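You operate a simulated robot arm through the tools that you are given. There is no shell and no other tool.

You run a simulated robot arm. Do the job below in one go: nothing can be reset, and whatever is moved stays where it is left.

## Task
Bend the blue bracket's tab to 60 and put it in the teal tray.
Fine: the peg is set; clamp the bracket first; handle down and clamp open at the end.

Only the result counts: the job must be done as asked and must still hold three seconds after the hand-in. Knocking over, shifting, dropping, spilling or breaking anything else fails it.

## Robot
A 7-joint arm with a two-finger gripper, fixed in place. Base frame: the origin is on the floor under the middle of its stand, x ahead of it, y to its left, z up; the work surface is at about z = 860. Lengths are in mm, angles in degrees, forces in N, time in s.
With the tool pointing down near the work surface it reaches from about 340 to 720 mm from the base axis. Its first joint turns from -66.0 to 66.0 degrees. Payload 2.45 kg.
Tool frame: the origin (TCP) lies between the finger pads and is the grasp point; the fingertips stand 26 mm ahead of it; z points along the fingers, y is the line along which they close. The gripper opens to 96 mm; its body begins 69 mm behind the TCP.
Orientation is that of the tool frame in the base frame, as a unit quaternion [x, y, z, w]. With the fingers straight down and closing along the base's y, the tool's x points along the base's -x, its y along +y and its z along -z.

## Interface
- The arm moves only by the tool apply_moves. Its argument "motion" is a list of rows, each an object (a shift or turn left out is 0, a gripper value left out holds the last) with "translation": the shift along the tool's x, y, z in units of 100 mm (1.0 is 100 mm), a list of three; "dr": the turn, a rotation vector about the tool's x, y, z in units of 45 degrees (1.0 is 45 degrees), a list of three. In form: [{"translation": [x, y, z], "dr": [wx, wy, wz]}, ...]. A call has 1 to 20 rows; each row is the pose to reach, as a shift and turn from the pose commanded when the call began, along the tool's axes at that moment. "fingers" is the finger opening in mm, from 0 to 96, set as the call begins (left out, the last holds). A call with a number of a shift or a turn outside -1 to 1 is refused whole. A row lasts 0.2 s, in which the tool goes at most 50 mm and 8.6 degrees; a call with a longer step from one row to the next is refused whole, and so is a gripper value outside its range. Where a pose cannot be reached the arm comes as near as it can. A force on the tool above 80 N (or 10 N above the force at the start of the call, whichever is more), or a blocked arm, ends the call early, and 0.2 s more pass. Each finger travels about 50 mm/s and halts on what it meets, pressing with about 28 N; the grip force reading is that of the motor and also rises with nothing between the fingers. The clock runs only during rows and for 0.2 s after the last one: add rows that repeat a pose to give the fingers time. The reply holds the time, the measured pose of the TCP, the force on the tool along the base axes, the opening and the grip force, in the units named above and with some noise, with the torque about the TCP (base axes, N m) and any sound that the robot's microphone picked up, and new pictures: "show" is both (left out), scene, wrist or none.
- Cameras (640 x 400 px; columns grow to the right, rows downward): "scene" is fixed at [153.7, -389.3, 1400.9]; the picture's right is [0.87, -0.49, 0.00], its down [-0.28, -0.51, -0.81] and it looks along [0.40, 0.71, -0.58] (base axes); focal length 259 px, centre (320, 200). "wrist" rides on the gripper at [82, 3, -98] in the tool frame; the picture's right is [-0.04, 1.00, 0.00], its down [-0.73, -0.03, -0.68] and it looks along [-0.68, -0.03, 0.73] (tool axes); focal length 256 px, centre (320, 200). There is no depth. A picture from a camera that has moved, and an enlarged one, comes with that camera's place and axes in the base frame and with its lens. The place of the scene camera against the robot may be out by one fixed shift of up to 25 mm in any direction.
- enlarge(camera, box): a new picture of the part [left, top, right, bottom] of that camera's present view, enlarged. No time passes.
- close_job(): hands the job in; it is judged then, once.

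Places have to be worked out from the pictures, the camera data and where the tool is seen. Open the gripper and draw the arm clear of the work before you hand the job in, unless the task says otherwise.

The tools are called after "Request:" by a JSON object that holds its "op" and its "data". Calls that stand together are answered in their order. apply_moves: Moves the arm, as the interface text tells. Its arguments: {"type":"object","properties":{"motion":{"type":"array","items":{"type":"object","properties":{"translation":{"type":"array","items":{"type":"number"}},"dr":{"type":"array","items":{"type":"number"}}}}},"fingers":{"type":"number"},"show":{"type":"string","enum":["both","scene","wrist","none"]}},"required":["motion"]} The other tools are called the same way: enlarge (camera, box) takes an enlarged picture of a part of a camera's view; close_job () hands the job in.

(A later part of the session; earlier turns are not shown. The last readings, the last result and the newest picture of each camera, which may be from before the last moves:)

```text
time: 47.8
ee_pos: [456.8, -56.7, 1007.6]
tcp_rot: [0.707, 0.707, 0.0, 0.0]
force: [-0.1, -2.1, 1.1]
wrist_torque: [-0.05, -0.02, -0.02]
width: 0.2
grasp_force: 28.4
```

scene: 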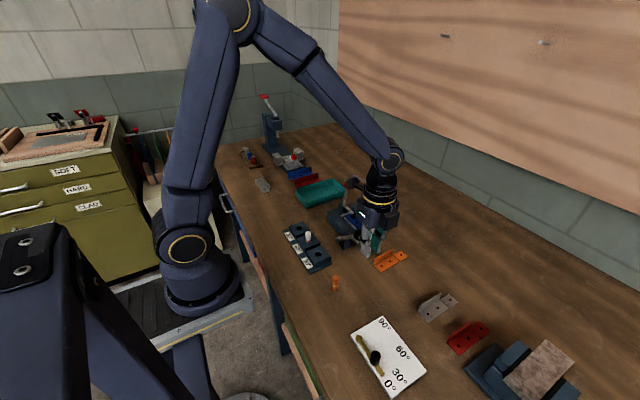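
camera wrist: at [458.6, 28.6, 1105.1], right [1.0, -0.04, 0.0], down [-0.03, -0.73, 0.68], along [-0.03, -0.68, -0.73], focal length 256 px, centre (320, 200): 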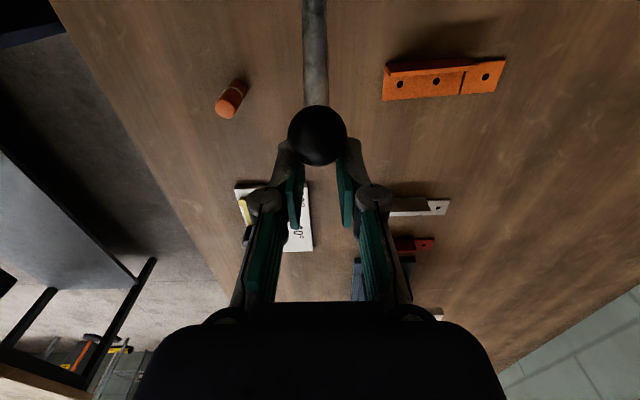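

There's light contact with the fingers closed. I'll push the first 10° of the arc, up and toward +y.

Request:
{"op": "apply_moves", "data": {"motion": [{"translation": [0.045, 0, -0.04]}, {"translation": [0.09, 0, -0.078]}, {"translation": [0.135, 0, -0.114]}, {"translation": [0.18, 0, -0.148]}, {"translation": [0.18, 0, -0.148]}], "fingers": 0, "show": "wrist"}}

Request:
{"op": "enlarge", "data": {"camera": "scene", "box": [320, 170, 400, 250]}}

```text
time: 49.0
ee_pos: [456.5, -37.7, 1022.4]
tcp_rot: [0.707, 0.707, 0.0, 0.0]
force: [-0.1, -0.3, 0.8]
wrist_torque: [-0.01, 0.01, -0.03]
width: 0.0
grasp_force: 28.7
camera wrist: at [459.1, 45.1, 1120.6], right [1.0, -0.04, 0.0], down [-0.03, -0.73, 0.68], along [-0.03, -0.68, -0.73], focal length 256 px, centre (320, 200)
```

wrist: 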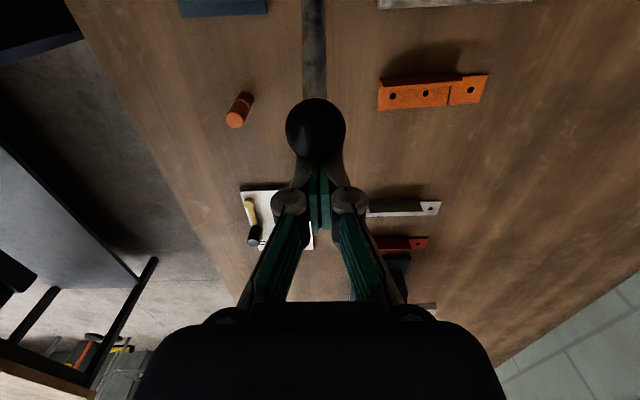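

```text
5.00 times, centred on (360, 210) of scene
camera zoom: at [153.7, -389.3, 1400.9], right [0.87, -0.49, 0.0], down [-0.28, -0.51, -0.81], along [0.4, 0.71, -0.58], focal length 1296 px, centre (120, 150)
```

zoom: 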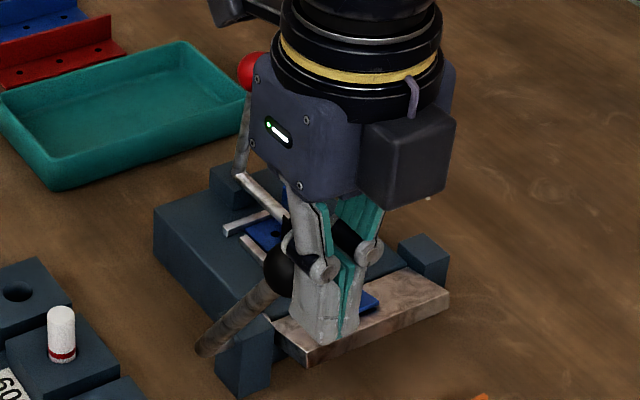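

The leaf is rising with the handle and the resistance is very light. I'll continue to about 30° of bend.

Request:
{"op": "apply_moves", "data": {"motion": [{"translation": [0.047, 0, -0.03]}, {"translation": [0.093, 0, -0.059]}, {"translation": [0.145, 0, -0.086]}, {"translation": [0.197, 0, -0.112]}, {"translation": [0.25, 0, -0.135]}, {"translation": [0.304, 0, -0.156]}, {"translation": [0.36, 0, -0.175]}, {"translation": [0.415, 0, -0.19]}, {"translation": [0.415, 0, -0.19]}], "fingers": 0, "show": "wrist"}}

Request:
{"op": "enlarge", "data": {"camera": "scene", "box": [320, 170, 400, 250]}}

```text
time: 51.0
ee_pos: [455.2, 4.0, 1039.9]
tcp_rot: [0.707, 0.707, 0.0, -0.001]
force: [0.7, -1.0, 0.3]
wrist_torque: [0.0, 0.01, -0.01]
width: 0.0
grasp_force: 28.7
camera wrist: at [458.7, 86.4, 1138.3], right [1.0, -0.04, 0.0], down [-0.03, -0.73, 0.68], along [-0.03, -0.68, -0.73], focal length 256 px, centre (320, 200)
```

wrist: 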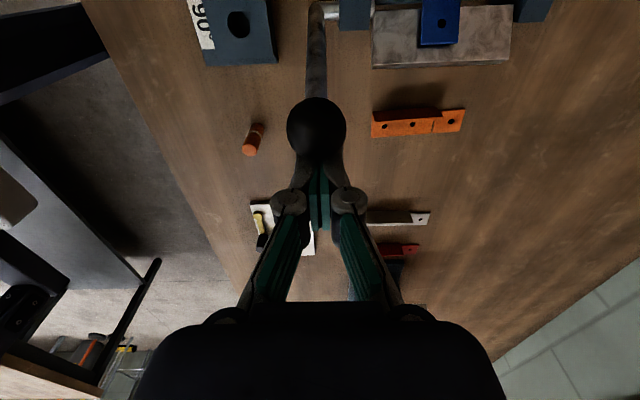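

```text
5.00 times, centred on (360, 210) of scene
camera zoom: at [153.7, -389.3, 1400.9], right [0.87, -0.49, 0.0], down [-0.28, -0.51, -0.81], along [0.4, 0.71, -0.58], focal length 1296 px, centre (120, 150)
```

zoom: 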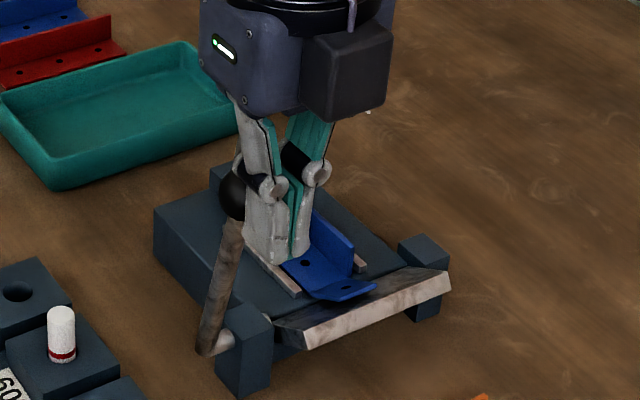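

The tab is bending up with the leaf at about 30°. I'll continue to about 55° and then slow down to the stop.

Request:
{"op": "apply_moves", "data": {"motion": [{"translation": [0.057, 0, -0.013]}, {"translation": [0.114, 0, -0.024]}, {"translation": [0.172, 0, -0.032]}, {"translation": [0.229, 0, -0.038]}, {"translation": [0.288, 0, -0.041]}, {"translation": [0.346, 0, -0.042]}, {"translation": [0.404, 0, -0.04]}, {"translation": [0.462, 0, -0.036]}, {"translation": [0.462, 0, -0.036]}], "fingers": 0, "show": "wrist"}}

Request:
{"op": "enlarge", "data": {"camera": "scene", "box": [320, 170, 400, 250]}}

```text
time: 53.0
ee_pos: [455.6, 49.3, 1044.5]
tcp_rot: [0.707, 0.707, 0.0, 0.0]
force: [-1.5, 0.7, -0.9]
wrist_torque: [-0.04, -0.01, 0.02]
width: 0.1
grasp_force: 28.1
camera wrist: at [458.3, 132.9, 1141.9], right [1.0, -0.04, 0.0], down [-0.03, -0.73, 0.68], along [-0.03, -0.68, -0.73], focal length 256 px, centre (320, 200)
```

wrist: 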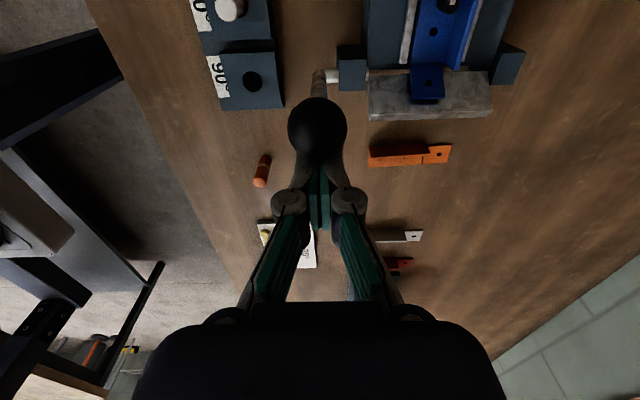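

```text
5.00 times, centred on (360, 210) of scene
camera zoom: at [153.7, -389.3, 1400.9], right [0.87, -0.49, 0.0], down [-0.28, -0.51, -0.81], along [0.4, 0.71, -0.58], focal length 1296 px, centre (120, 150)
```

zoom: 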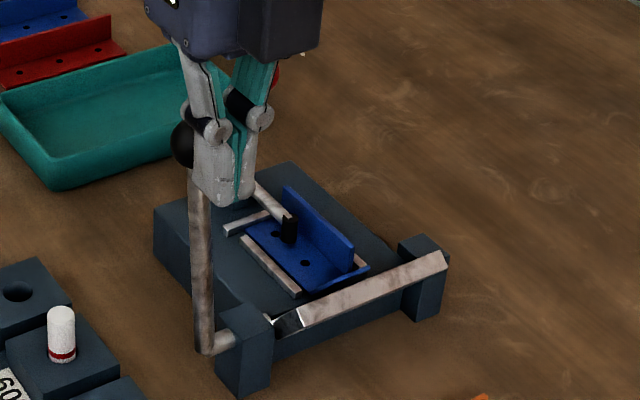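

We're near 50–55° now. I'll approach the stop in small steps and watch the y-force.

Request:
{"op": "apply_moves", "data": {"motion": [{"translation": [0.04, 0, 0.003]}, {"translation": [0.08, 0, 0.008]}, {"translation": [0.115, 0, 0.015]}, {"translation": [0.115, 0, 0.015]}], "fingers": 0, "show": "none"}}

Request:
{"op": "apply_moves", "data": {"motion": [{"translation": [0.03, 0, 0.006]}, {"translation": [0.06, 0, 0.013]}, {"translation": [0.06, 0, 0.013]}], "fingers": 0, "show": "wrist"}}

Request:
{"op": "enlarge", "data": {"camera": "scene", "box": [320, 170, 400, 250]}}

```text
time: 54.0
ee_pos: [454.8, 60.9, 1042.4]
tcp_rot: [0.707, 0.707, 0.0, 0.0]
force: [0.0, 0.3, -0.2]
wrist_torque: [0.0, 0.0, 0.01]
width: 0.3
grasp_force: 28.4
```

```text
time: 54.8
ee_pos: [455.8, 67.8, 1041.9]
tcp_rot: [0.707, 0.708, 0.0, -0.001]
force: [-0.1, 0.3, 0.7]
wrist_torque: [-0.01, 0.0, 0.01]
width: 6.1
grasp_force: 28.8
camera wrist: at [458.2, 150.4, 1139.2], right [1.0, -0.04, 0.0], down [-0.03, -0.73, 0.68], along [-0.03, -0.68, -0.73], focal length 256 px, centre (320, 200)
```

wrist: 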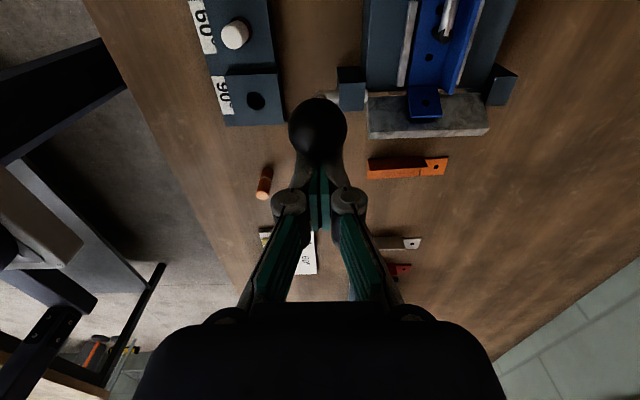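

```text
5.00 times, centred on (360, 210) of scene
camera zoom: at [153.7, -389.3, 1400.9], right [0.87, -0.49, 0.0], down [-0.28, -0.51, -0.81], along [0.4, 0.71, -0.58], focal length 1296 px, centre (120, 150)
```

zoom: 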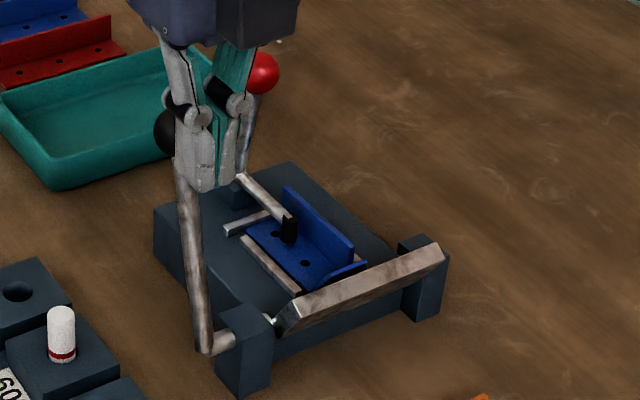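

The fingers have started to spread on the knob, which suggests resistance is building. I'll go on in 2 mm steps.

Request:
{"op": "apply_moves", "data": {"motion": [{"translation": [0.01, 0, 0.002]}, {"translation": [0.02, 0, 0.005]}, {"translation": [0.02, 0, 0.005]}], "fingers": 0, "show": "none"}}

Request:
{"op": "apply_moves", "data": {"motion": [{"translation": [0.01, 0, 0.002]}, {"translation": [0.02, 0, 0.005]}, {"translation": [0.02, 0, 0.005]}], "fingers": 0, "show": "none"}}

Request:
{"op": "enlarge", "data": {"camera": "scene", "box": [320, 170, 400, 250]}}

```text
time: 55.6
ee_pos: [453.9, 68.2, 1040.2]
tcp_rot: [0.707, 0.707, 0.0, 0.0]
force: [-1.9, -4.3, -0.6]
wrist_torque: [0.0, 0.02, 0.03]
width: 6.1
grasp_force: 28.5
```

```text
time: 56.4
ee_pos: [455.7, 69.4, 1041.2]
tcp_rot: [0.707, 0.707, 0.0, 0.001]
force: [0.3, -18.4, 1.9]
wrist_torque: [-0.05, -0.06, 0.02]
width: 5.9
grasp_force: 28.4
```

```text
5.00 times, centred on (360, 210) of scene
camera zoom: at [153.7, -389.9, 1400.8], right [0.87, -0.49, 0.0], down [-0.28, -0.51, -0.81], along [0.4, 0.71, -0.58], focal length 1296 px, centre (120, 150)
```

zoom: 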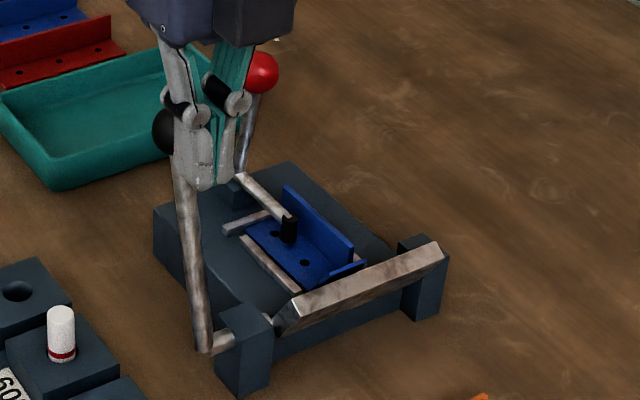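

The y-force is -18 N with no further motion and the handle has turned about 60°, so it is at the stop. I'll press a little more to seat it and hold.

Request:
{"op": "apply_moves", "data": {"motion": [{"translation": [0.01, 0, 0]}, {"translation": [0.02, 0, 0]}, {"translation": [0.02, 0, 0]}, {"translation": [0.02, 0, 0]}], "fingers": 0, "show": "both"}}

Request:
{"op": "enlarge", "data": {"camera": "scene", "box": [335, 195, 385, 250]}}

Request:
{"op": "enlarge", "data": {"camera": "wrist", "box": [260, 0, 540, 180]}}

```text
time: 57.4
ee_pos: [455.8, 69.1, 1040.6]
tcp_rot: [0.707, 0.707, -0.002, 0.0]
force: [-4.8, -30.4, 5.3]
wrist_torque: [-0.13, 0.25, 0.05]
width: 5.8
grasp_force: 28.9
camera wrist: at [458.9, 153.1, 1138.4], right [1.0, -0.04, 0.0], down [-0.03, -0.73, 0.68], along [-0.03, -0.68, -0.73], focal length 256 px, centre (320, 200)
```

scene: 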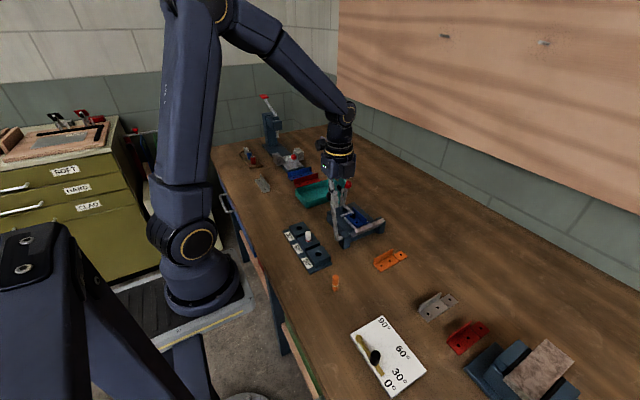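
wrist: 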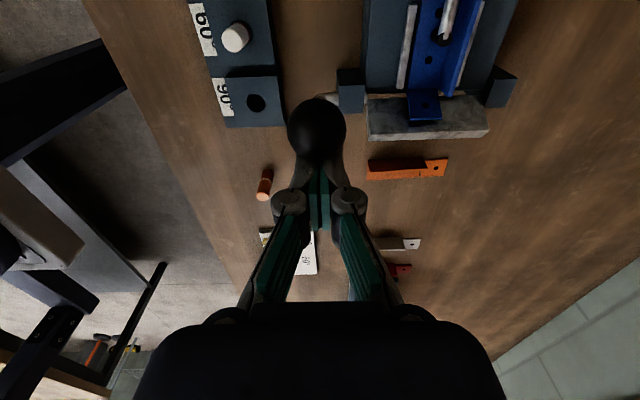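

```text
7.27 times, centred on (360, 222) of scene
camera zoom: at [153.5, -390.3, 1400.7], right [0.87, -0.49, 0.0], down [-0.28, -0.51, -0.81], along [0.4, 0.71, -0.58], focal length 1885 px, centre (29, 36)
```

zoom: 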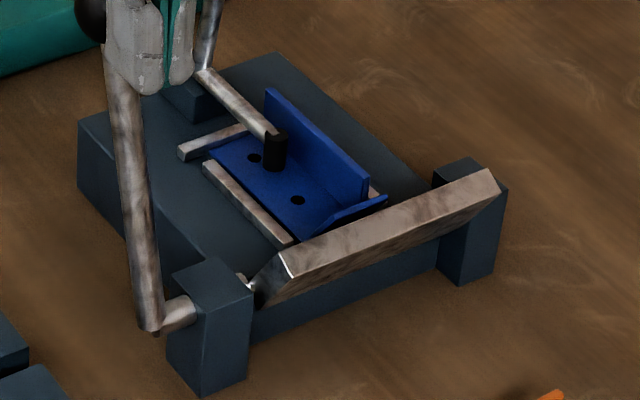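

```text
2.22 times, centred on (400, 90) of wrist
camera zoom: at [458.9, 153.1, 1138.4], right [1.0, -0.04, 0.0], down [-0.03, -0.73, 0.68], along [-0.03, -0.68, -0.73], focal length 569 px, centre (142, 444)
```

zoom: 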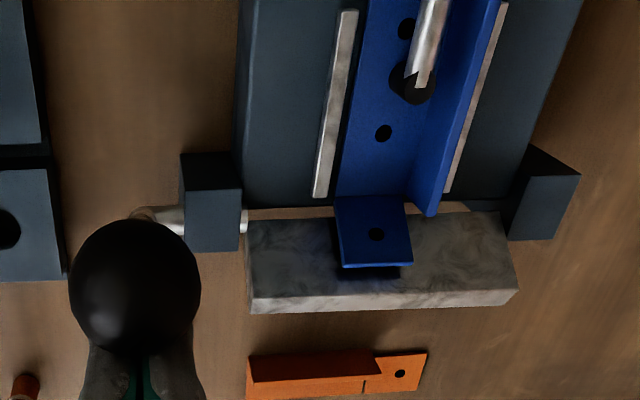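

It's stopped firmly at -30 N and the tab is bent up at roughly 60°. Now I'll back off, rise, and go over to the +y side of the knob to bring the handle back down.

Request:
{"op": "apply_moves", "data": {"motion": [{"translation": [-0.1, 0, 0]}, {"translation": [-0.15, 0, -0.2]}, {"translation": [-0.15, 0, -0.5]}, {"translation": [-0.15, 0, -0.75]}, {"translation": [0.2, 0, -0.75]}, {"translation": [0.6, 0, -0.75]}, {"translation": [0.72, 0, -0.75]}, {"translation": [0.72, 0, -0.75]}], "fingers": 0, "show": "both"}}

Request:
{"op": "enlarge", "data": {"camera": "scene", "box": [320, 160, 400, 250]}}

```text
time: 59.2
ee_pos: [454.9, 144.2, 1115.2]
tcp_rot: [0.706, 0.708, 0.0, -0.001]
force: [-1.2, 0.4, -0.6]
wrist_torque: [0.02, 0.0, -0.01]
width: 0.0
grasp_force: 28.5
camera wrist: at [457.7, 227.6, 1213.6], right [1.0, -0.04, 0.0], down [-0.03, -0.73, 0.68], along [-0.03, -0.68, -0.73], focal length 256 px, centre (320, 200)
```

scene: 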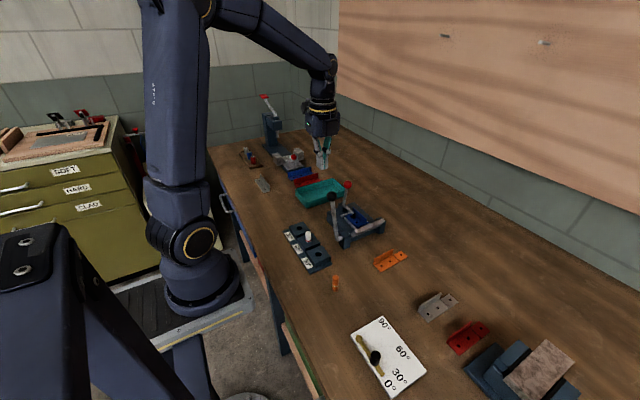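
wrist: 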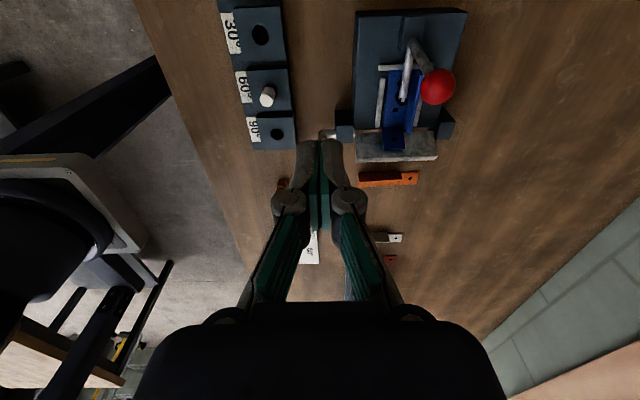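

```text
4.44 times, centred on (360, 205) of scene
camera zoom: at [153.8, -389.3, 1400.9], right [0.87, -0.49, 0.0], down [-0.28, -0.51, -0.81], along [0.4, 0.71, -0.58], focal length 1152 px, centre (142, 178)
```

zoom: 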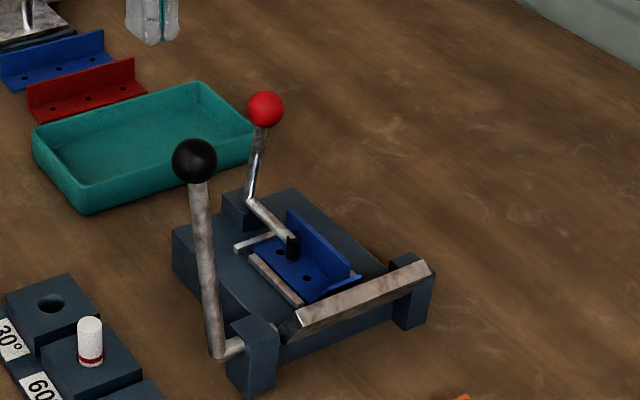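

The handle is standing at the stop with its knob near (454, 92, 1032). I'll lower the closed fingers on its +y side.

Request:
{"op": "apply_moves", "data": {"motion": [{"translation": [0, 0, 0.3]}, {"translation": [0, 0, 0.6]}, {"translation": [0, 0, 0.65]}, {"translation": [-0.12, 0, 0.65]}, {"translation": [-0.2, 0, 0.65]}, {"translation": [-0.2, 0, 0.65]}], "fingers": 0, "show": "none"}}

Request:
{"op": "enlarge", "data": {"camera": "scene", "box": [320, 160, 400, 250]}}

```text
time: 60.6
ee_pos: [456.0, 124.2, 1050.0]
tcp_rot: [0.707, 0.707, 0.0, 0.0]
force: [-0.2, -0.2, 1.4]
wrist_torque: [-0.01, 0.0, 0.0]
width: 0.0
grasp_force: 28.4
```

```text
4.44 times, centred on (360, 205) of scene
camera zoom: at [153.7, -389.3, 1400.9], right [0.87, -0.49, 0.0], down [-0.28, -0.51, -0.81], along [0.4, 0.71, -0.58], focal length 1152 px, centre (142, 178)
```

zoom: 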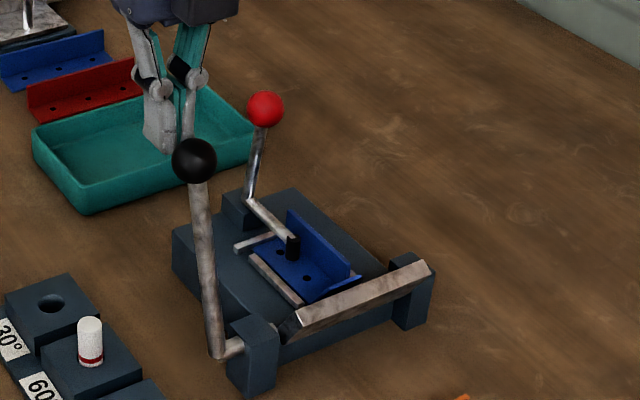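

The fingers are aligned behind the knob. I'll push the handle back toward -y along the arc.

Request:
{"op": "apply_moves", "data": {"motion": [{"translation": [-0.07, -0.015, 0.0]}, {"translation": [-0.13, -0.015, -0.01]}, {"translation": [-0.19, -0.015, -0.016]}, {"translation": [-0.25, -0.015, -0.023]}, {"translation": [-0.305, -0.015, -0.029]}, {"translation": [-0.365, -0.015, -0.032]}, {"translation": [-0.421, -0.015, -0.032]}, {"translation": [-0.421, -0.015, -0.032]}], "fingers": 0, "show": "none"}}

Request:
{"op": "enlarge", "data": {"camera": "scene", "box": [320, 160, 400, 250]}}

```text
time: 62.4
ee_pos: [453.2, 82.6, 1053.4]
tcp_rot: [0.707, 0.707, 0.0, 0.0]
force: [-0.5, 0.0, 0.8]
wrist_torque: [0.0, 0.01, 0.0]
width: 0.2
grasp_force: 28.1
```

```text
4.44 times, centred on (360, 205) of scene
camera zoom: at [153.7, -389.3, 1400.9], right [0.87, -0.49, 0.0], down [-0.28, -0.51, -0.81], along [0.4, 0.71, -0.58], focal length 1152 px, centre (142, 178)
```

zoom: 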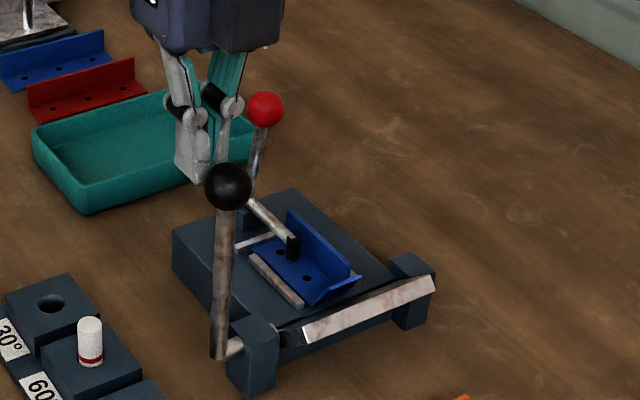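

The handle follows back and the tab keeps its bend. I'll continue down to about 116°.

Request:
{"op": "apply_moves", "data": {"motion": [{"translation": [-0.058, 0, 0.003]}, {"translation": [-0.116, 0, 0.007]}, {"translation": [-0.174, 0, 0.012]}, {"translation": [-0.231, 0, 0.019]}, {"translation": [-0.288, 0, 0.03]}, {"translation": [-0.344, 0, 0.042]}, {"translation": [-0.4, 0, 0.056]}, {"translation": [-0.454, 0, 0.073]}, {"translation": [-0.508, 0, 0.093]}, {"translation": [-0.561, 0, 0.115]}, {"translation": [-0.561, 0, 0.115]}], "fingers": 0, "show": "none"}}

Request:
{"op": "enlarge", "data": {"camera": "scene", "box": [320, 160, 400, 250]}}

```text
time: 64.8
ee_pos: [454.3, 26.2, 1041.3]
tcp_rot: [0.707, 0.707, 0.0, 0.001]
force: [-0.8, 0.3, -0.5]
wrist_torque: [0.0, 0.03, 0.0]
width: 0.0
grasp_force: 28.9
```

```text
4.44 times, centred on (360, 205) of scene
camera zoom: at [153.7, -389.3, 1400.9], right [0.87, -0.49, 0.0], down [-0.28, -0.51, -0.81], along [0.4, 0.71, -0.58], focal length 1152 px, centre (142, 178)
```

zoom: 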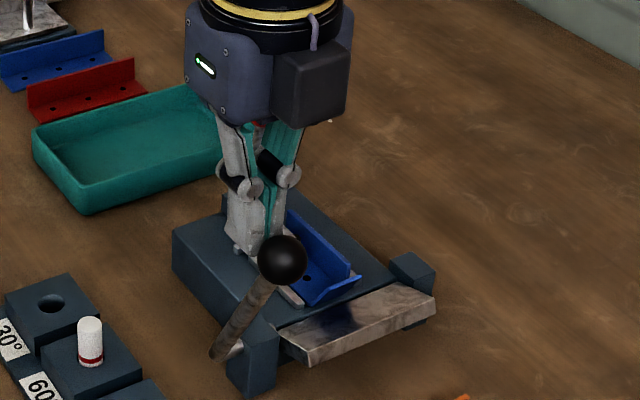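

The leaf is coming down. I'll continue toward the rest position and then approach the end gently.

Request:
{"op": "apply_moves", "data": {"motion": [{"translation": [-0.052, 0, 0.022]}, {"translation": [-0.102, 0, 0.045]}, {"translation": [-0.151, 0, 0.071]}, {"translation": [-0.199, 0, 0.099]}, {"translation": [-0.245, 0, 0.13]}, {"translation": [-0.29, 0, 0.162]}, {"translation": [-0.29, 0, 0.162]}], "fingers": 0, "show": "none"}}

Request:
{"op": "apply_moves", "data": {"motion": [{"translation": [-0.02, 0, 0.015]}, {"translation": [-0.04, 0, 0.03]}, {"translation": [-0.06, 0, 0.045]}, {"translation": [-0.06, 0, 0.045]}], "fingers": 0, "show": "wrist"}}

Request:
{"op": "enlarge", "data": {"camera": "scene", "box": [320, 160, 400, 250]}}

```text
time: 66.4
ee_pos: [455.0, -2.7, 1025.6]
tcp_rot: [0.707, 0.707, 0.0, 0.0]
force: [1.1, 0.5, 0.2]
wrist_torque: [-0.01, -0.02, -0.03]
width: 0.2
grasp_force: 28.5
```

```text
time: 67.4
ee_pos: [453.4, -8.5, 1021.2]
tcp_rot: [0.707, 0.707, 0.0, 0.0]
force: [-0.3, 0.1, 0.5]
wrist_torque: [0.01, -0.02, 0.02]
width: 0.0
grasp_force: 28.3
camera wrist: at [457.2, 75.0, 1119.2], right [1.0, -0.04, 0.0], down [-0.03, -0.73, 0.68], along [-0.03, -0.68, -0.73], focal length 256 px, centre (320, 200)
```

wrist: 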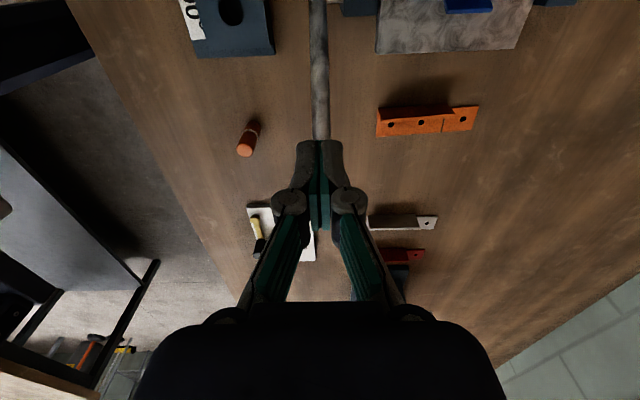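

```text
4.44 times, centred on (360, 205) of scene
camera zoom: at [153.7, -389.3, 1400.9], right [0.87, -0.49, 0.0], down [-0.28, -0.51, -0.81], along [0.4, 0.71, -0.58], focal length 1152 px, centre (142, 178)
```

zoom: 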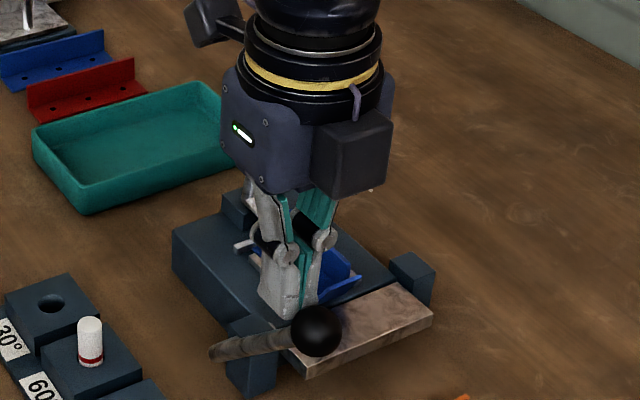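

The knob is within about 1–2 mm of its original place. I'll push a little more until it meets the end stop.

Request:
{"op": "apply_moves", "data": {"motion": [{"translation": [-0.015, 0, 0.014]}, {"translation": [-0.03, 0, 0.028]}, {"translation": [-0.03, 0, 0.028]}], "fingers": 0, "show": "none"}}

Request:
{"op": "apply_moves", "data": {"motion": [{"translation": [-0.015, 0, 0.014]}, {"translation": [-0.03, 0, 0.028]}, {"translation": [-0.03, 0, 0.028]}], "fingers": 0, "show": "none"}}

Request:
{"op": "enlarge", "data": {"camera": "scene", "box": [320, 160, 400, 250]}}

```text
time: 68.2
ee_pos: [454.6, -9.1, 1018.2]
tcp_rot: [0.706, 0.708, 0.001, -0.001]
force: [1.0, 16.9, 5.1]
wrist_torque: [0.33, -0.12, -0.02]
width: 6.1
grasp_force: 28.7
```

```text
time: 69.0
ee_pos: [454.5, -10.3, 1013.6]
tcp_rot: [0.706, 0.708, 0.002, -0.001]
force: [1.5, 38.1, 1.3]
wrist_torque: [0.81, -0.4, 0.06]
width: 6.3
grasp_force: 28.8
```

```text
4.44 times, centred on (360, 205) of scene
camera zoom: at [153.8, -388.2, 1401.3], right [0.87, -0.49, 0.0], down [-0.28, -0.51, -0.81], along [0.4, 0.71, -0.58], focal length 1152 px, centre (142, 178)
```

zoom: 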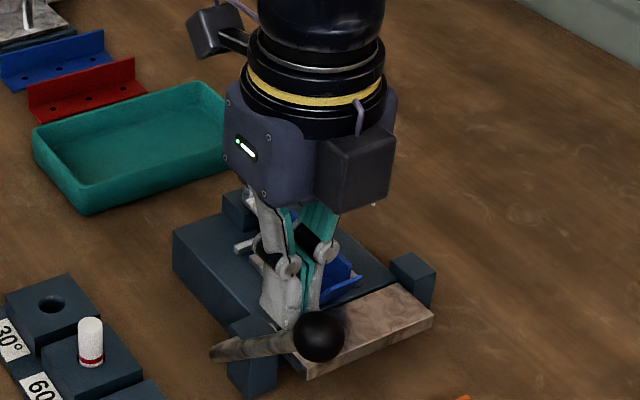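

The handle is down against its end stop with 38 N. I'll retreat up and clear before moving to the clamp lever.

Request:
{"op": "apply_moves", "data": {"motion": [{"translation": [0.06, 0, -0.02]}, {"translation": [0.1, 0, -0.2]}, {"translation": [0.1, 0, -0.55]}, {"translation": [0.1, 0, -0.95]}, {"translation": [0.1, 0, -0.95]}], "fingers": 0, "show": "both"}}

Request:
{"op": "enlarge", "data": {"camera": "scene", "box": [320, 170, 390, 250]}}

Request:
{"op": "enlarge", "data": {"camera": "wrist", "box": [260, 0, 540, 180]}}

```text
time: 70.2
ee_pos: [451.8, -5.3, 1112.3]
tcp_rot: [0.707, 0.707, 0.0, 0.0]
force: [0.3, -0.1, 1.0]
wrist_torque: [0.04, 0.01, -0.01]
width: 0.2
grasp_force: 28.5
camera wrist: at [455.6, 78.5, 1210.5], right [1.0, -0.04, 0.0], down [-0.03, -0.73, 0.68], along [-0.03, -0.68, -0.73], focal length 256 px, centre (320, 200)
```

scene: 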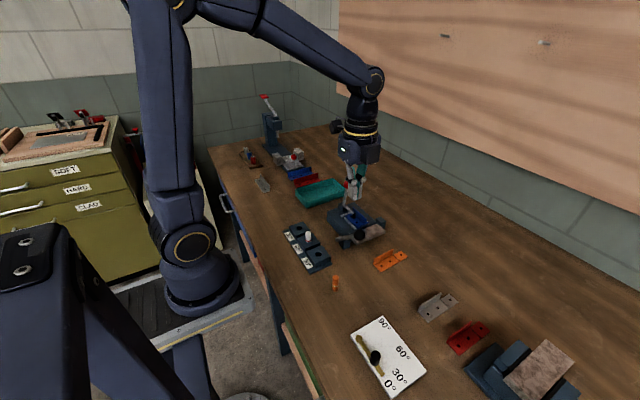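
wrist: 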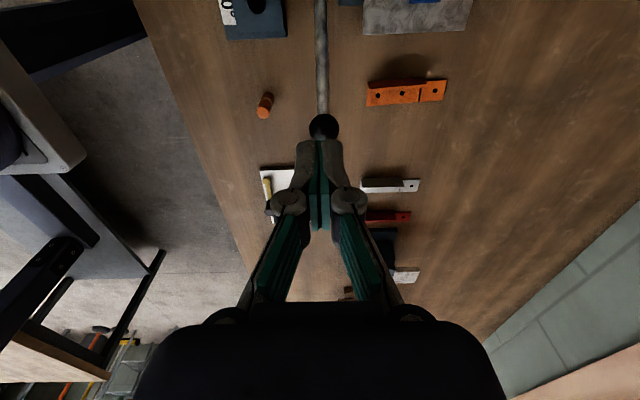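

```text
5.00 times, centred on (355, 210) of scene
camera zoom: at [153.7, -389.3, 1400.9], right [0.87, -0.49, 0.0], down [-0.28, -0.51, -0.81], along [0.4, 0.71, -0.58], focal length 1296 px, centre (145, 150)
```

zoom: 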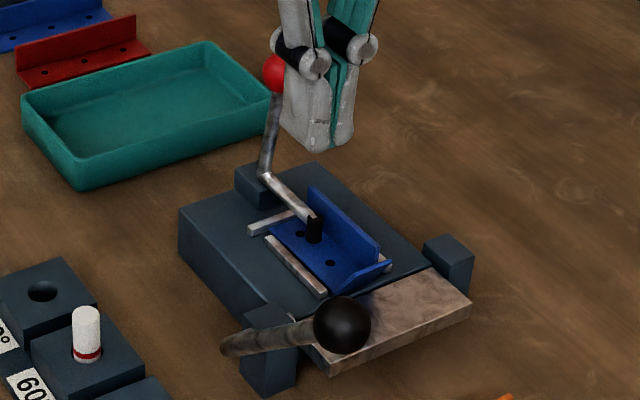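

```text
2.22 times, centred on (400, 90) of wrist
camera zoom: at [455.6, 78.5, 1210.5], right [1.0, -0.04, 0.0], down [-0.03, -0.73, 0.68], along [-0.03, -0.68, -0.73], focal length 569 px, centre (142, 444)
```

zoom: 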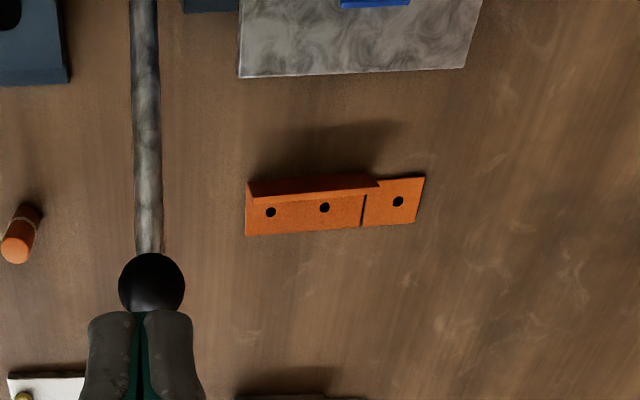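

The handle is back exactly at its initial pixel position. I'll check the tab angle closely.

Request:
{"op": "enlarge", "data": {"camera": "scene", "box": [345, 205, 385, 240]}}

```text
11.43 times, centred on (365, 222) of scene
camera zoom: at [153.7, -389.3, 1400.9], right [0.87, -0.49, 0.0], down [-0.28, -0.51, -0.81], along [0.4, 0.71, -0.58], focal length 2962 px, centre (-194, -57)
```

zoom: 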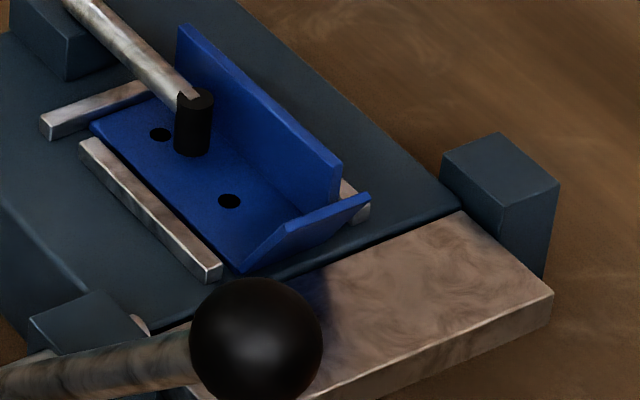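

The tab measures about 60° by projection. Next I'll fly to the -y side of the red clamp ball to open the clamp.

Request:
{"op": "apply_moves", "data": {"motion": [{"translation": [0.3, 0.28, 0]}, {"translation": [0.6, 0.57, 0]}, {"translation": [0.9, 0.86, 0]}, {"translation": [1.0, 0.94, 0]}, {"translation": [1.0, 0.94, 0]}], "fingers": 0, "show": "none"}}

Request:
{"op": "apply_moves", "data": {"motion": [{"translation": [0.18, 0.01, 0.0]}, {"translation": [0.18, 0.01, 0.4]}, {"translation": [0.18, 0.01, 0.75]}, {"translation": [0.18, 0.01, 0.9]}, {"translation": [0.18, 0.01, 0.9]}], "fingers": 0, "show": "both"}}

Request:
{"op": "enlarge", "data": {"camera": "scene", "box": [320, 160, 400, 240]}}

Request:
{"op": "enlarge", "data": {"camera": "wrist", "box": [240, 60, 400, 220]}}

```text
time: 71.4
ee_pos: [548.9, 95.3, 1109.6]
tcp_rot: [0.707, 0.707, 0.0, 0.0]
force: [-0.6, 0.0, 0.1]
wrist_torque: [0.01, 0.02, 0.01]
width: 0.0
grasp_force: 28.1
```

```text
time: 72.6
ee_pos: [548.3, 113.8, 1021.6]
tcp_rot: [0.706, 0.708, 0.0, 0.0]
force: [-0.1, 0.2, -0.3]
wrist_torque: [0.0, 0.04, 0.01]
width: 0.0
grasp_force: 28.4
camera wrist: at [551.6, 196.7, 1119.9], right [1.0, -0.04, 0.0], down [-0.03, -0.73, 0.68], along [-0.03, -0.68, -0.73], focal length 256 px, centre (320, 200)
```

scene: 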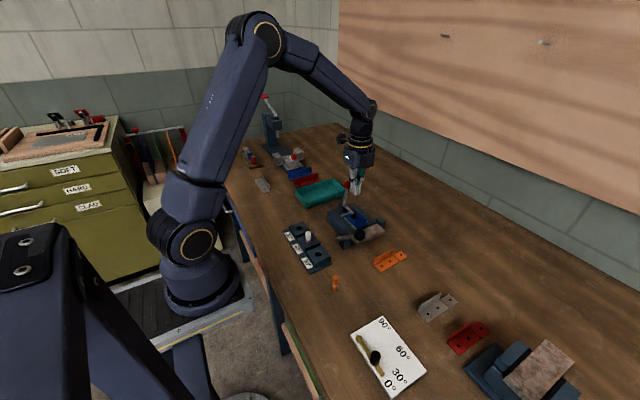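
wrist: 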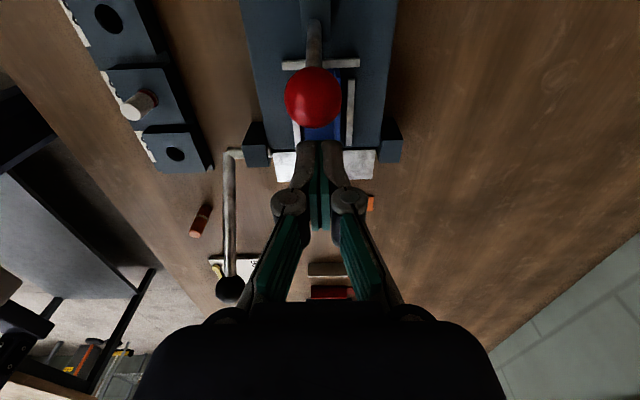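

```text
5.00 times, centred on (360, 200) of scene
camera zoom: at [153.7, -389.3, 1400.9], right [0.87, -0.49, 0.0], down [-0.28, -0.51, -0.81], along [0.4, 0.71, -0.58], focal length 1296 px, centre (120, 200)
```

zoom: 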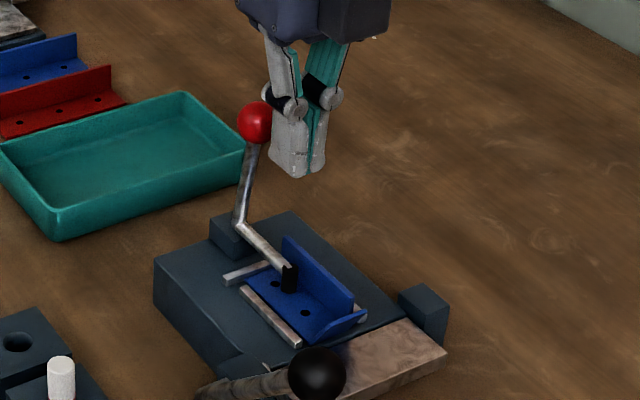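

```text
2.50 times, centred on (320, 140) of wrist
camera zoom: at [551.6, 196.7, 1119.9], right [1.0, -0.04, 0.0], down [-0.03, -0.73, 0.68], along [-0.03, -0.68, -0.73], focal length 640 px, centre (320, 350)
```

zoom: 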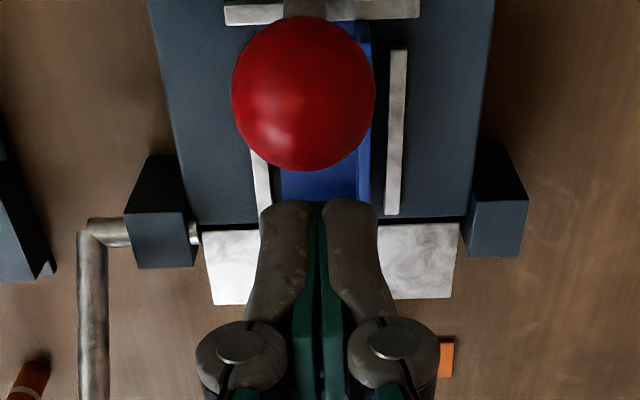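

I'm behind the ball and offset about 2 mm in x. I'll push it toward +y in small steps to release the clamp.

Request:
{"op": "apply_moves", "data": {"motion": [{"translation": [0.08, -0.018, 0]}, {"translation": [0.15, -0.018, 0]}, {"translation": [0.19, -0.018, 0]}, {"translation": [0.23, -0.018, 0]}, {"translation": [0.23, -0.018, 0]}], "fingers": 0, "show": "none"}}

Request:
{"op": "enlarge", "data": {"camera": "scene", "box": [320, 160, 400, 240]}}

```text
time: 73.8
ee_pos: [547.3, 135.9, 1021.5]
tcp_rot: [0.707, 0.707, 0.0, -0.001]
force: [0.2, -0.9, 0.6]
wrist_torque: [-0.01, 0.01, -0.01]
width: 0.1
grasp_force: 28.6
```

```text
5.00 times, centred on (360, 200) of scene
camera zoom: at [153.7, -389.4, 1400.9], right [0.87, -0.49, 0.0], down [-0.28, -0.51, -0.81], along [0.4, 0.71, -0.58], focal length 1296 px, centre (120, 200)
```

zoom: 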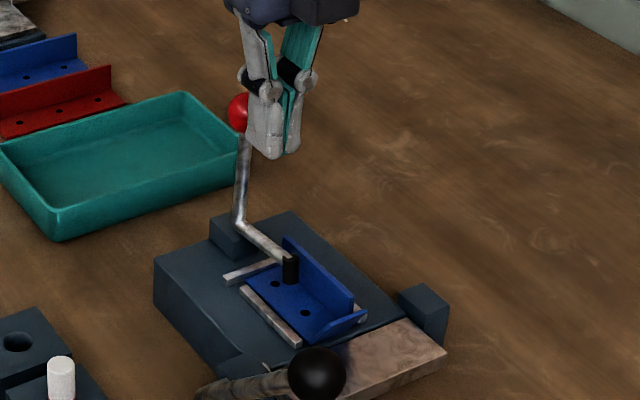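

The lever is moving and the pad is lifting. I'll continue the arc toward +y to about 60°.

Request:
{"op": "apply_moves", "data": {"motion": [{"translation": [0.05, 0, -0.015]}, {"translation": [0.1, 0, -0.026]}, {"translation": [0.17, 0, -0.022]}, {"translation": [0.238, 0, -0.014]}, {"translation": [0.31, 0, 0.004]}, {"translation": [0.38, 0, 0.024]}, {"translation": [0.45, 0, 0.055]}, {"translation": [0.513, 0, 0.086]}, {"translation": [0.513, 0, 0.086]}], "fingers": 0, "show": "none"}}

Request:
{"op": "enlarge", "data": {"camera": "scene", "box": [310, 150, 390, 230]}}

```text
time: 75.8
ee_pos: [545.8, 185.7, 1012.7]
tcp_rot: [0.707, 0.707, -0.001, 0.001]
force: [-0.3, 0.6, 0.0]
wrist_torque: [0.0, 0.03, -0.01]
width: 5.9
grasp_force: 28.3
```

```text
5.00 times, centred on (350, 190) of scene
camera zoom: at [153.7, -389.3, 1400.9], right [0.87, -0.49, 0.0], down [-0.28, -0.51, -0.81], along [0.4, 0.71, -0.58], focal length 1296 px, centre (170, 250)
```

zoom: 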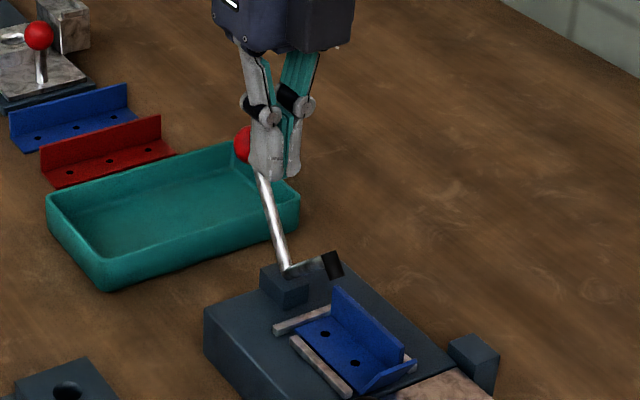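

The clamp is opening, with the lever now at about 60°. For the rest the ball has to go down, so I'll move the closed fingertips on top of it.

Request:
{"op": "apply_moves", "data": {"motion": [{"translation": [-0.06, 0, 0]}, {"translation": [-0.06, 0, -0.2]}, {"translation": [-0.06, 0, -0.4]}, {"translation": [0.1, 0, -0.4]}, {"translation": [0.22, 0, -0.4]}, {"translation": [0.22, 0, -0.4]}], "fingers": 0, "show": "wrist"}}

Request:
{"op": "enlarge", "data": {"camera": "scene", "box": [310, 150, 390, 230]}}

```text
time: 77.2
ee_pos: [546.9, 210.5, 1051.7]
tcp_rot: [0.706, 0.708, 0.0, 0.0]
force: [0.0, 0.5, 0.6]
wrist_torque: [-0.03, 0.0, -0.01]
width: 0.0
grasp_force: 28.1
camera wrist: at [550.2, 292.9, 1150.3], right [1.0, -0.04, 0.0], down [-0.03, -0.73, 0.68], along [-0.03, -0.68, -0.73], focal length 256 px, centre (320, 200)
```

wrist: 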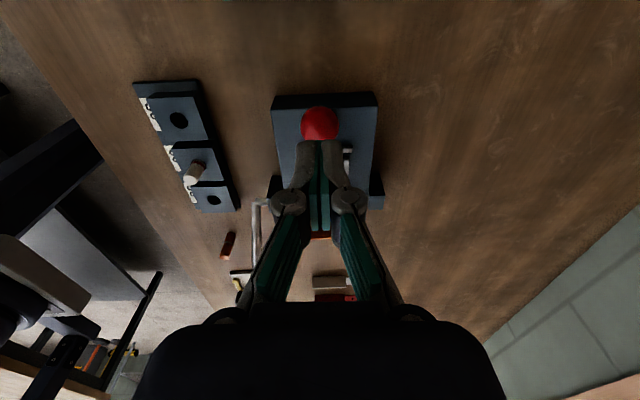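

```text
5.00 times, centred on (350, 190) of scene
camera zoom: at [153.7, -389.3, 1400.9], right [0.87, -0.49, 0.0], down [-0.28, -0.51, -0.81], along [0.4, 0.71, -0.58], focal length 1296 px, centre (170, 250)
```

zoom: 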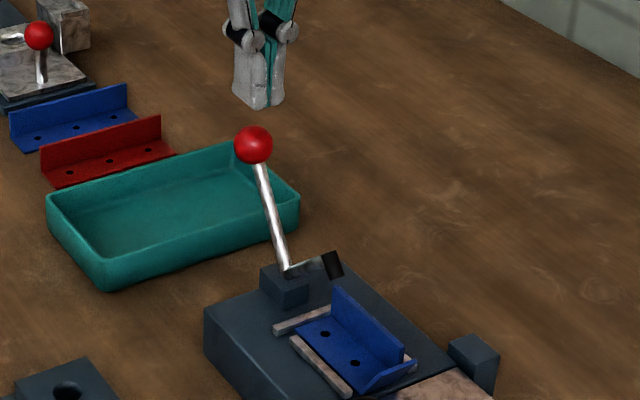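

The ball is at about (214, 994) in y–z with the fingertips just above it. I'll press down along the arc.

Request:
{"op": "apply_moves", "data": {"motion": [{"translation": [0.023, 0, 0.12]}, {"translation": [0.023, 0, 0.2]}, {"translation": [0.065, 0, 0.232]}, {"translation": [0.106, 0, 0.264]}, {"translation": [0.16, 0, 0.316]}, {"translation": [0.21, 0, 0.368]}, {"translation": [0.21, 0, 0.368]}], "fingers": 0, "show": "none"}}

Request:
{"op": "enlarge", "data": {"camera": "scene", "box": [310, 150, 390, 230]}}

```text
time: 78.8
ee_pos: [546.7, 230.7, 1016.6]
tcp_rot: [0.708, 0.707, 0.0, -0.001]
force: [-0.5, 0.0, -0.5]
wrist_torque: [0.02, -0.01, 0.04]
width: 0.3
grasp_force: 29.1
```

```text
5.00 times, centred on (350, 190) of scene
camera zoom: at [153.7, -389.3, 1400.9], right [0.87, -0.49, 0.0], down [-0.28, -0.51, -0.81], along [0.4, 0.71, -0.58], focal length 1296 px, centre (170, 250)
```

zoom: 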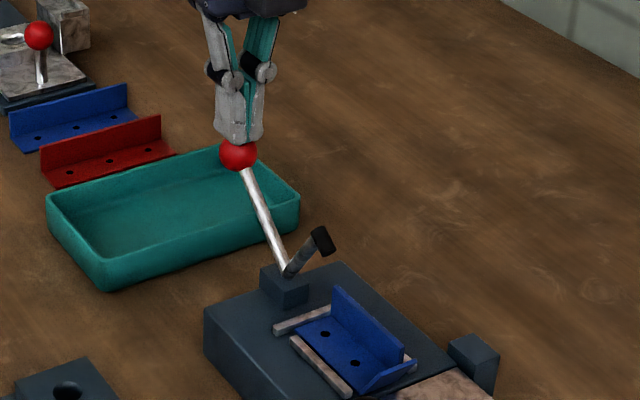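

It's working well. I'll continue down to about 16°, near its original open position.

Request:
{"op": "apply_moves", "data": {"motion": [{"translation": [0.044, 0, 0.06]}, {"translation": [0.084, 0, 0.12]}, {"translation": [0.118, 0, 0.187]}, {"translation": [0.146, 0, 0.254]}, {"translation": [0.165, 0, 0.31]}, {"translation": [0.165, 0, 0.31]}], "fingers": 0, "show": "none"}}

Request:
{"op": "enlarge", "data": {"camera": "scene", "box": [310, 150, 390, 230]}}

```text
time: 80.2
ee_pos: [546.8, 246.7, 984.9]
tcp_rot: [0.707, 0.708, 0.0, 0.0]
force: [-0.3, 0.2, -0.4]
wrist_torque: [-0.02, 0.02, 0.0]
width: 0.1
grasp_force: 28.7
```

```text
5.00 times, centred on (350, 190) of scene
camera zoom: at [153.7, -389.3, 1400.9], right [0.87, -0.49, 0.0], down [-0.28, -0.51, -0.81], along [0.4, 0.71, -0.58], focal length 1296 px, centre (170, 250)
```

zoom: 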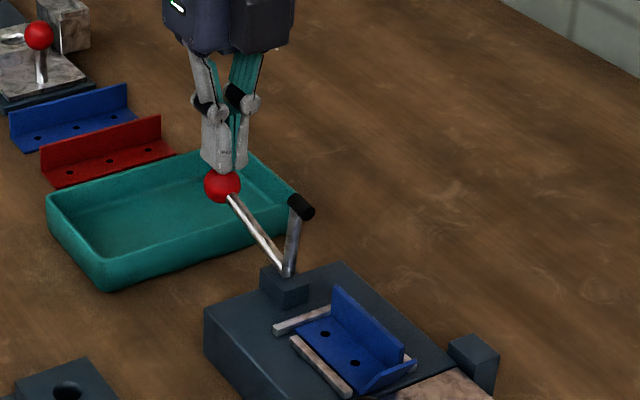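

The ball is back at its original open position (same pixel). I'll press 2 mm more to confirm the end stop, then retreat up.

Request:
{"op": "apply_moves", "data": {"motion": [{"translation": [0.005, 0, 0.02]}, {"translation": [0.005, 0, 0.02]}], "fingers": 0, "show": "none"}}

Request:
{"op": "apply_moves", "data": {"motion": [{"translation": [0, 0, -0.3]}, {"translation": [0, 0, -0.65]}, {"translation": [0, 0, -1.0]}, {"translation": [-0.3, 0, -1.0]}, {"translation": [-0.3, 0, -1.0]}], "fingers": 30, "show": "both"}}

Request:
{"op": "enlarge", "data": {"camera": "wrist", "box": [200, 0, 440, 200]}}

Request:
{"op": "enlarge", "data": {"camera": "scene", "box": [320, 170, 390, 250]}}

```text
time: 80.8
ee_pos: [546.5, 246.9, 983.0]
tcp_rot: [0.706, 0.708, 0.0, 0.0]
force: [0.3, 0.5, 0.2]
wrist_torque: [0.0, 0.01, 0.0]
width: 0.0
grasp_force: 28.2
```

```text
time: 82.0
ee_pos: [547.0, 217.2, 1082.8]
tcp_rot: [0.707, 0.707, 0.0, 0.0]
force: [-0.4, 0.2, -0.2]
wrist_torque: [-0.04, -0.01, 0.01]
width: 30.1
grasp_force: 0.0
camera wrist: at [549.8, 300.5, 1182.3], right [1.0, -0.04, 0.0], down [-0.03, -0.73, 0.68], along [-0.03, -0.68, -0.73], focal length 256 px, centre (320, 200)
```

scene: 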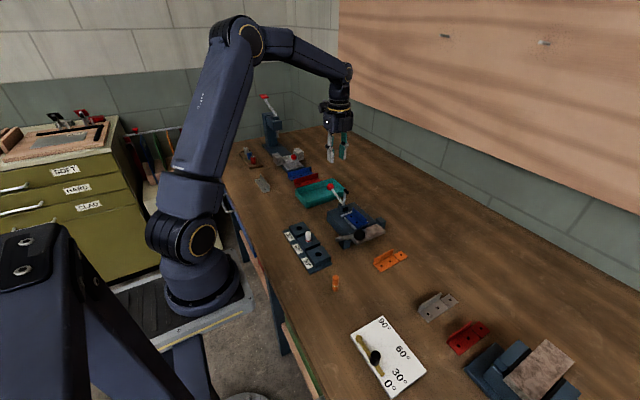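
wrist: 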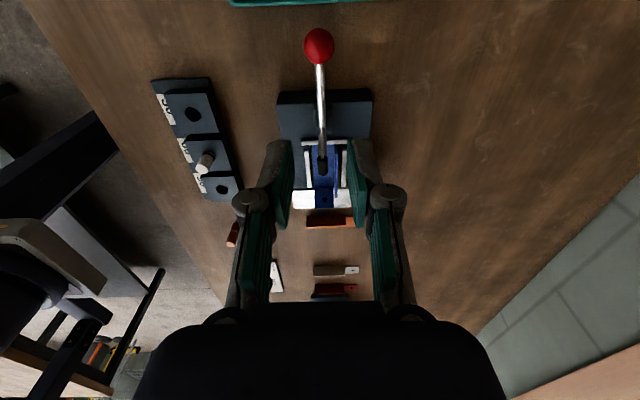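

```text
2.00 times, centred on (320, 100) of wrist
camera zoom: at [549.8, 300.5, 1182.3], right [1.0, -0.04, 0.0], down [-0.03, -0.73, 0.68], along [-0.03, -0.68, -0.73], focal length 512 px, centre (320, 400)
```

zoom: 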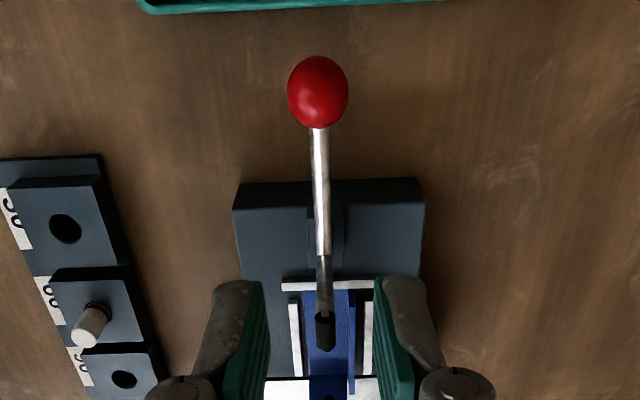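

```text
5.00 times, centred on (355, 210) of scene
camera zoom: at [153.7, -389.4, 1400.9], right [0.87, -0.49, 0.0], down [-0.28, -0.51, -0.81], along [0.4, 0.71, -0.58], focal length 1296 px, centre (145, 150)
```

zoom: 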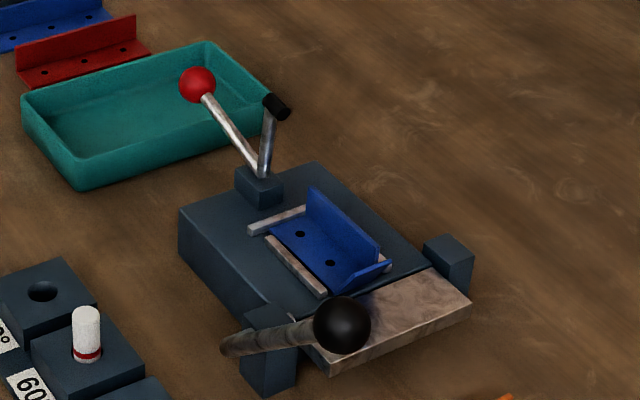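

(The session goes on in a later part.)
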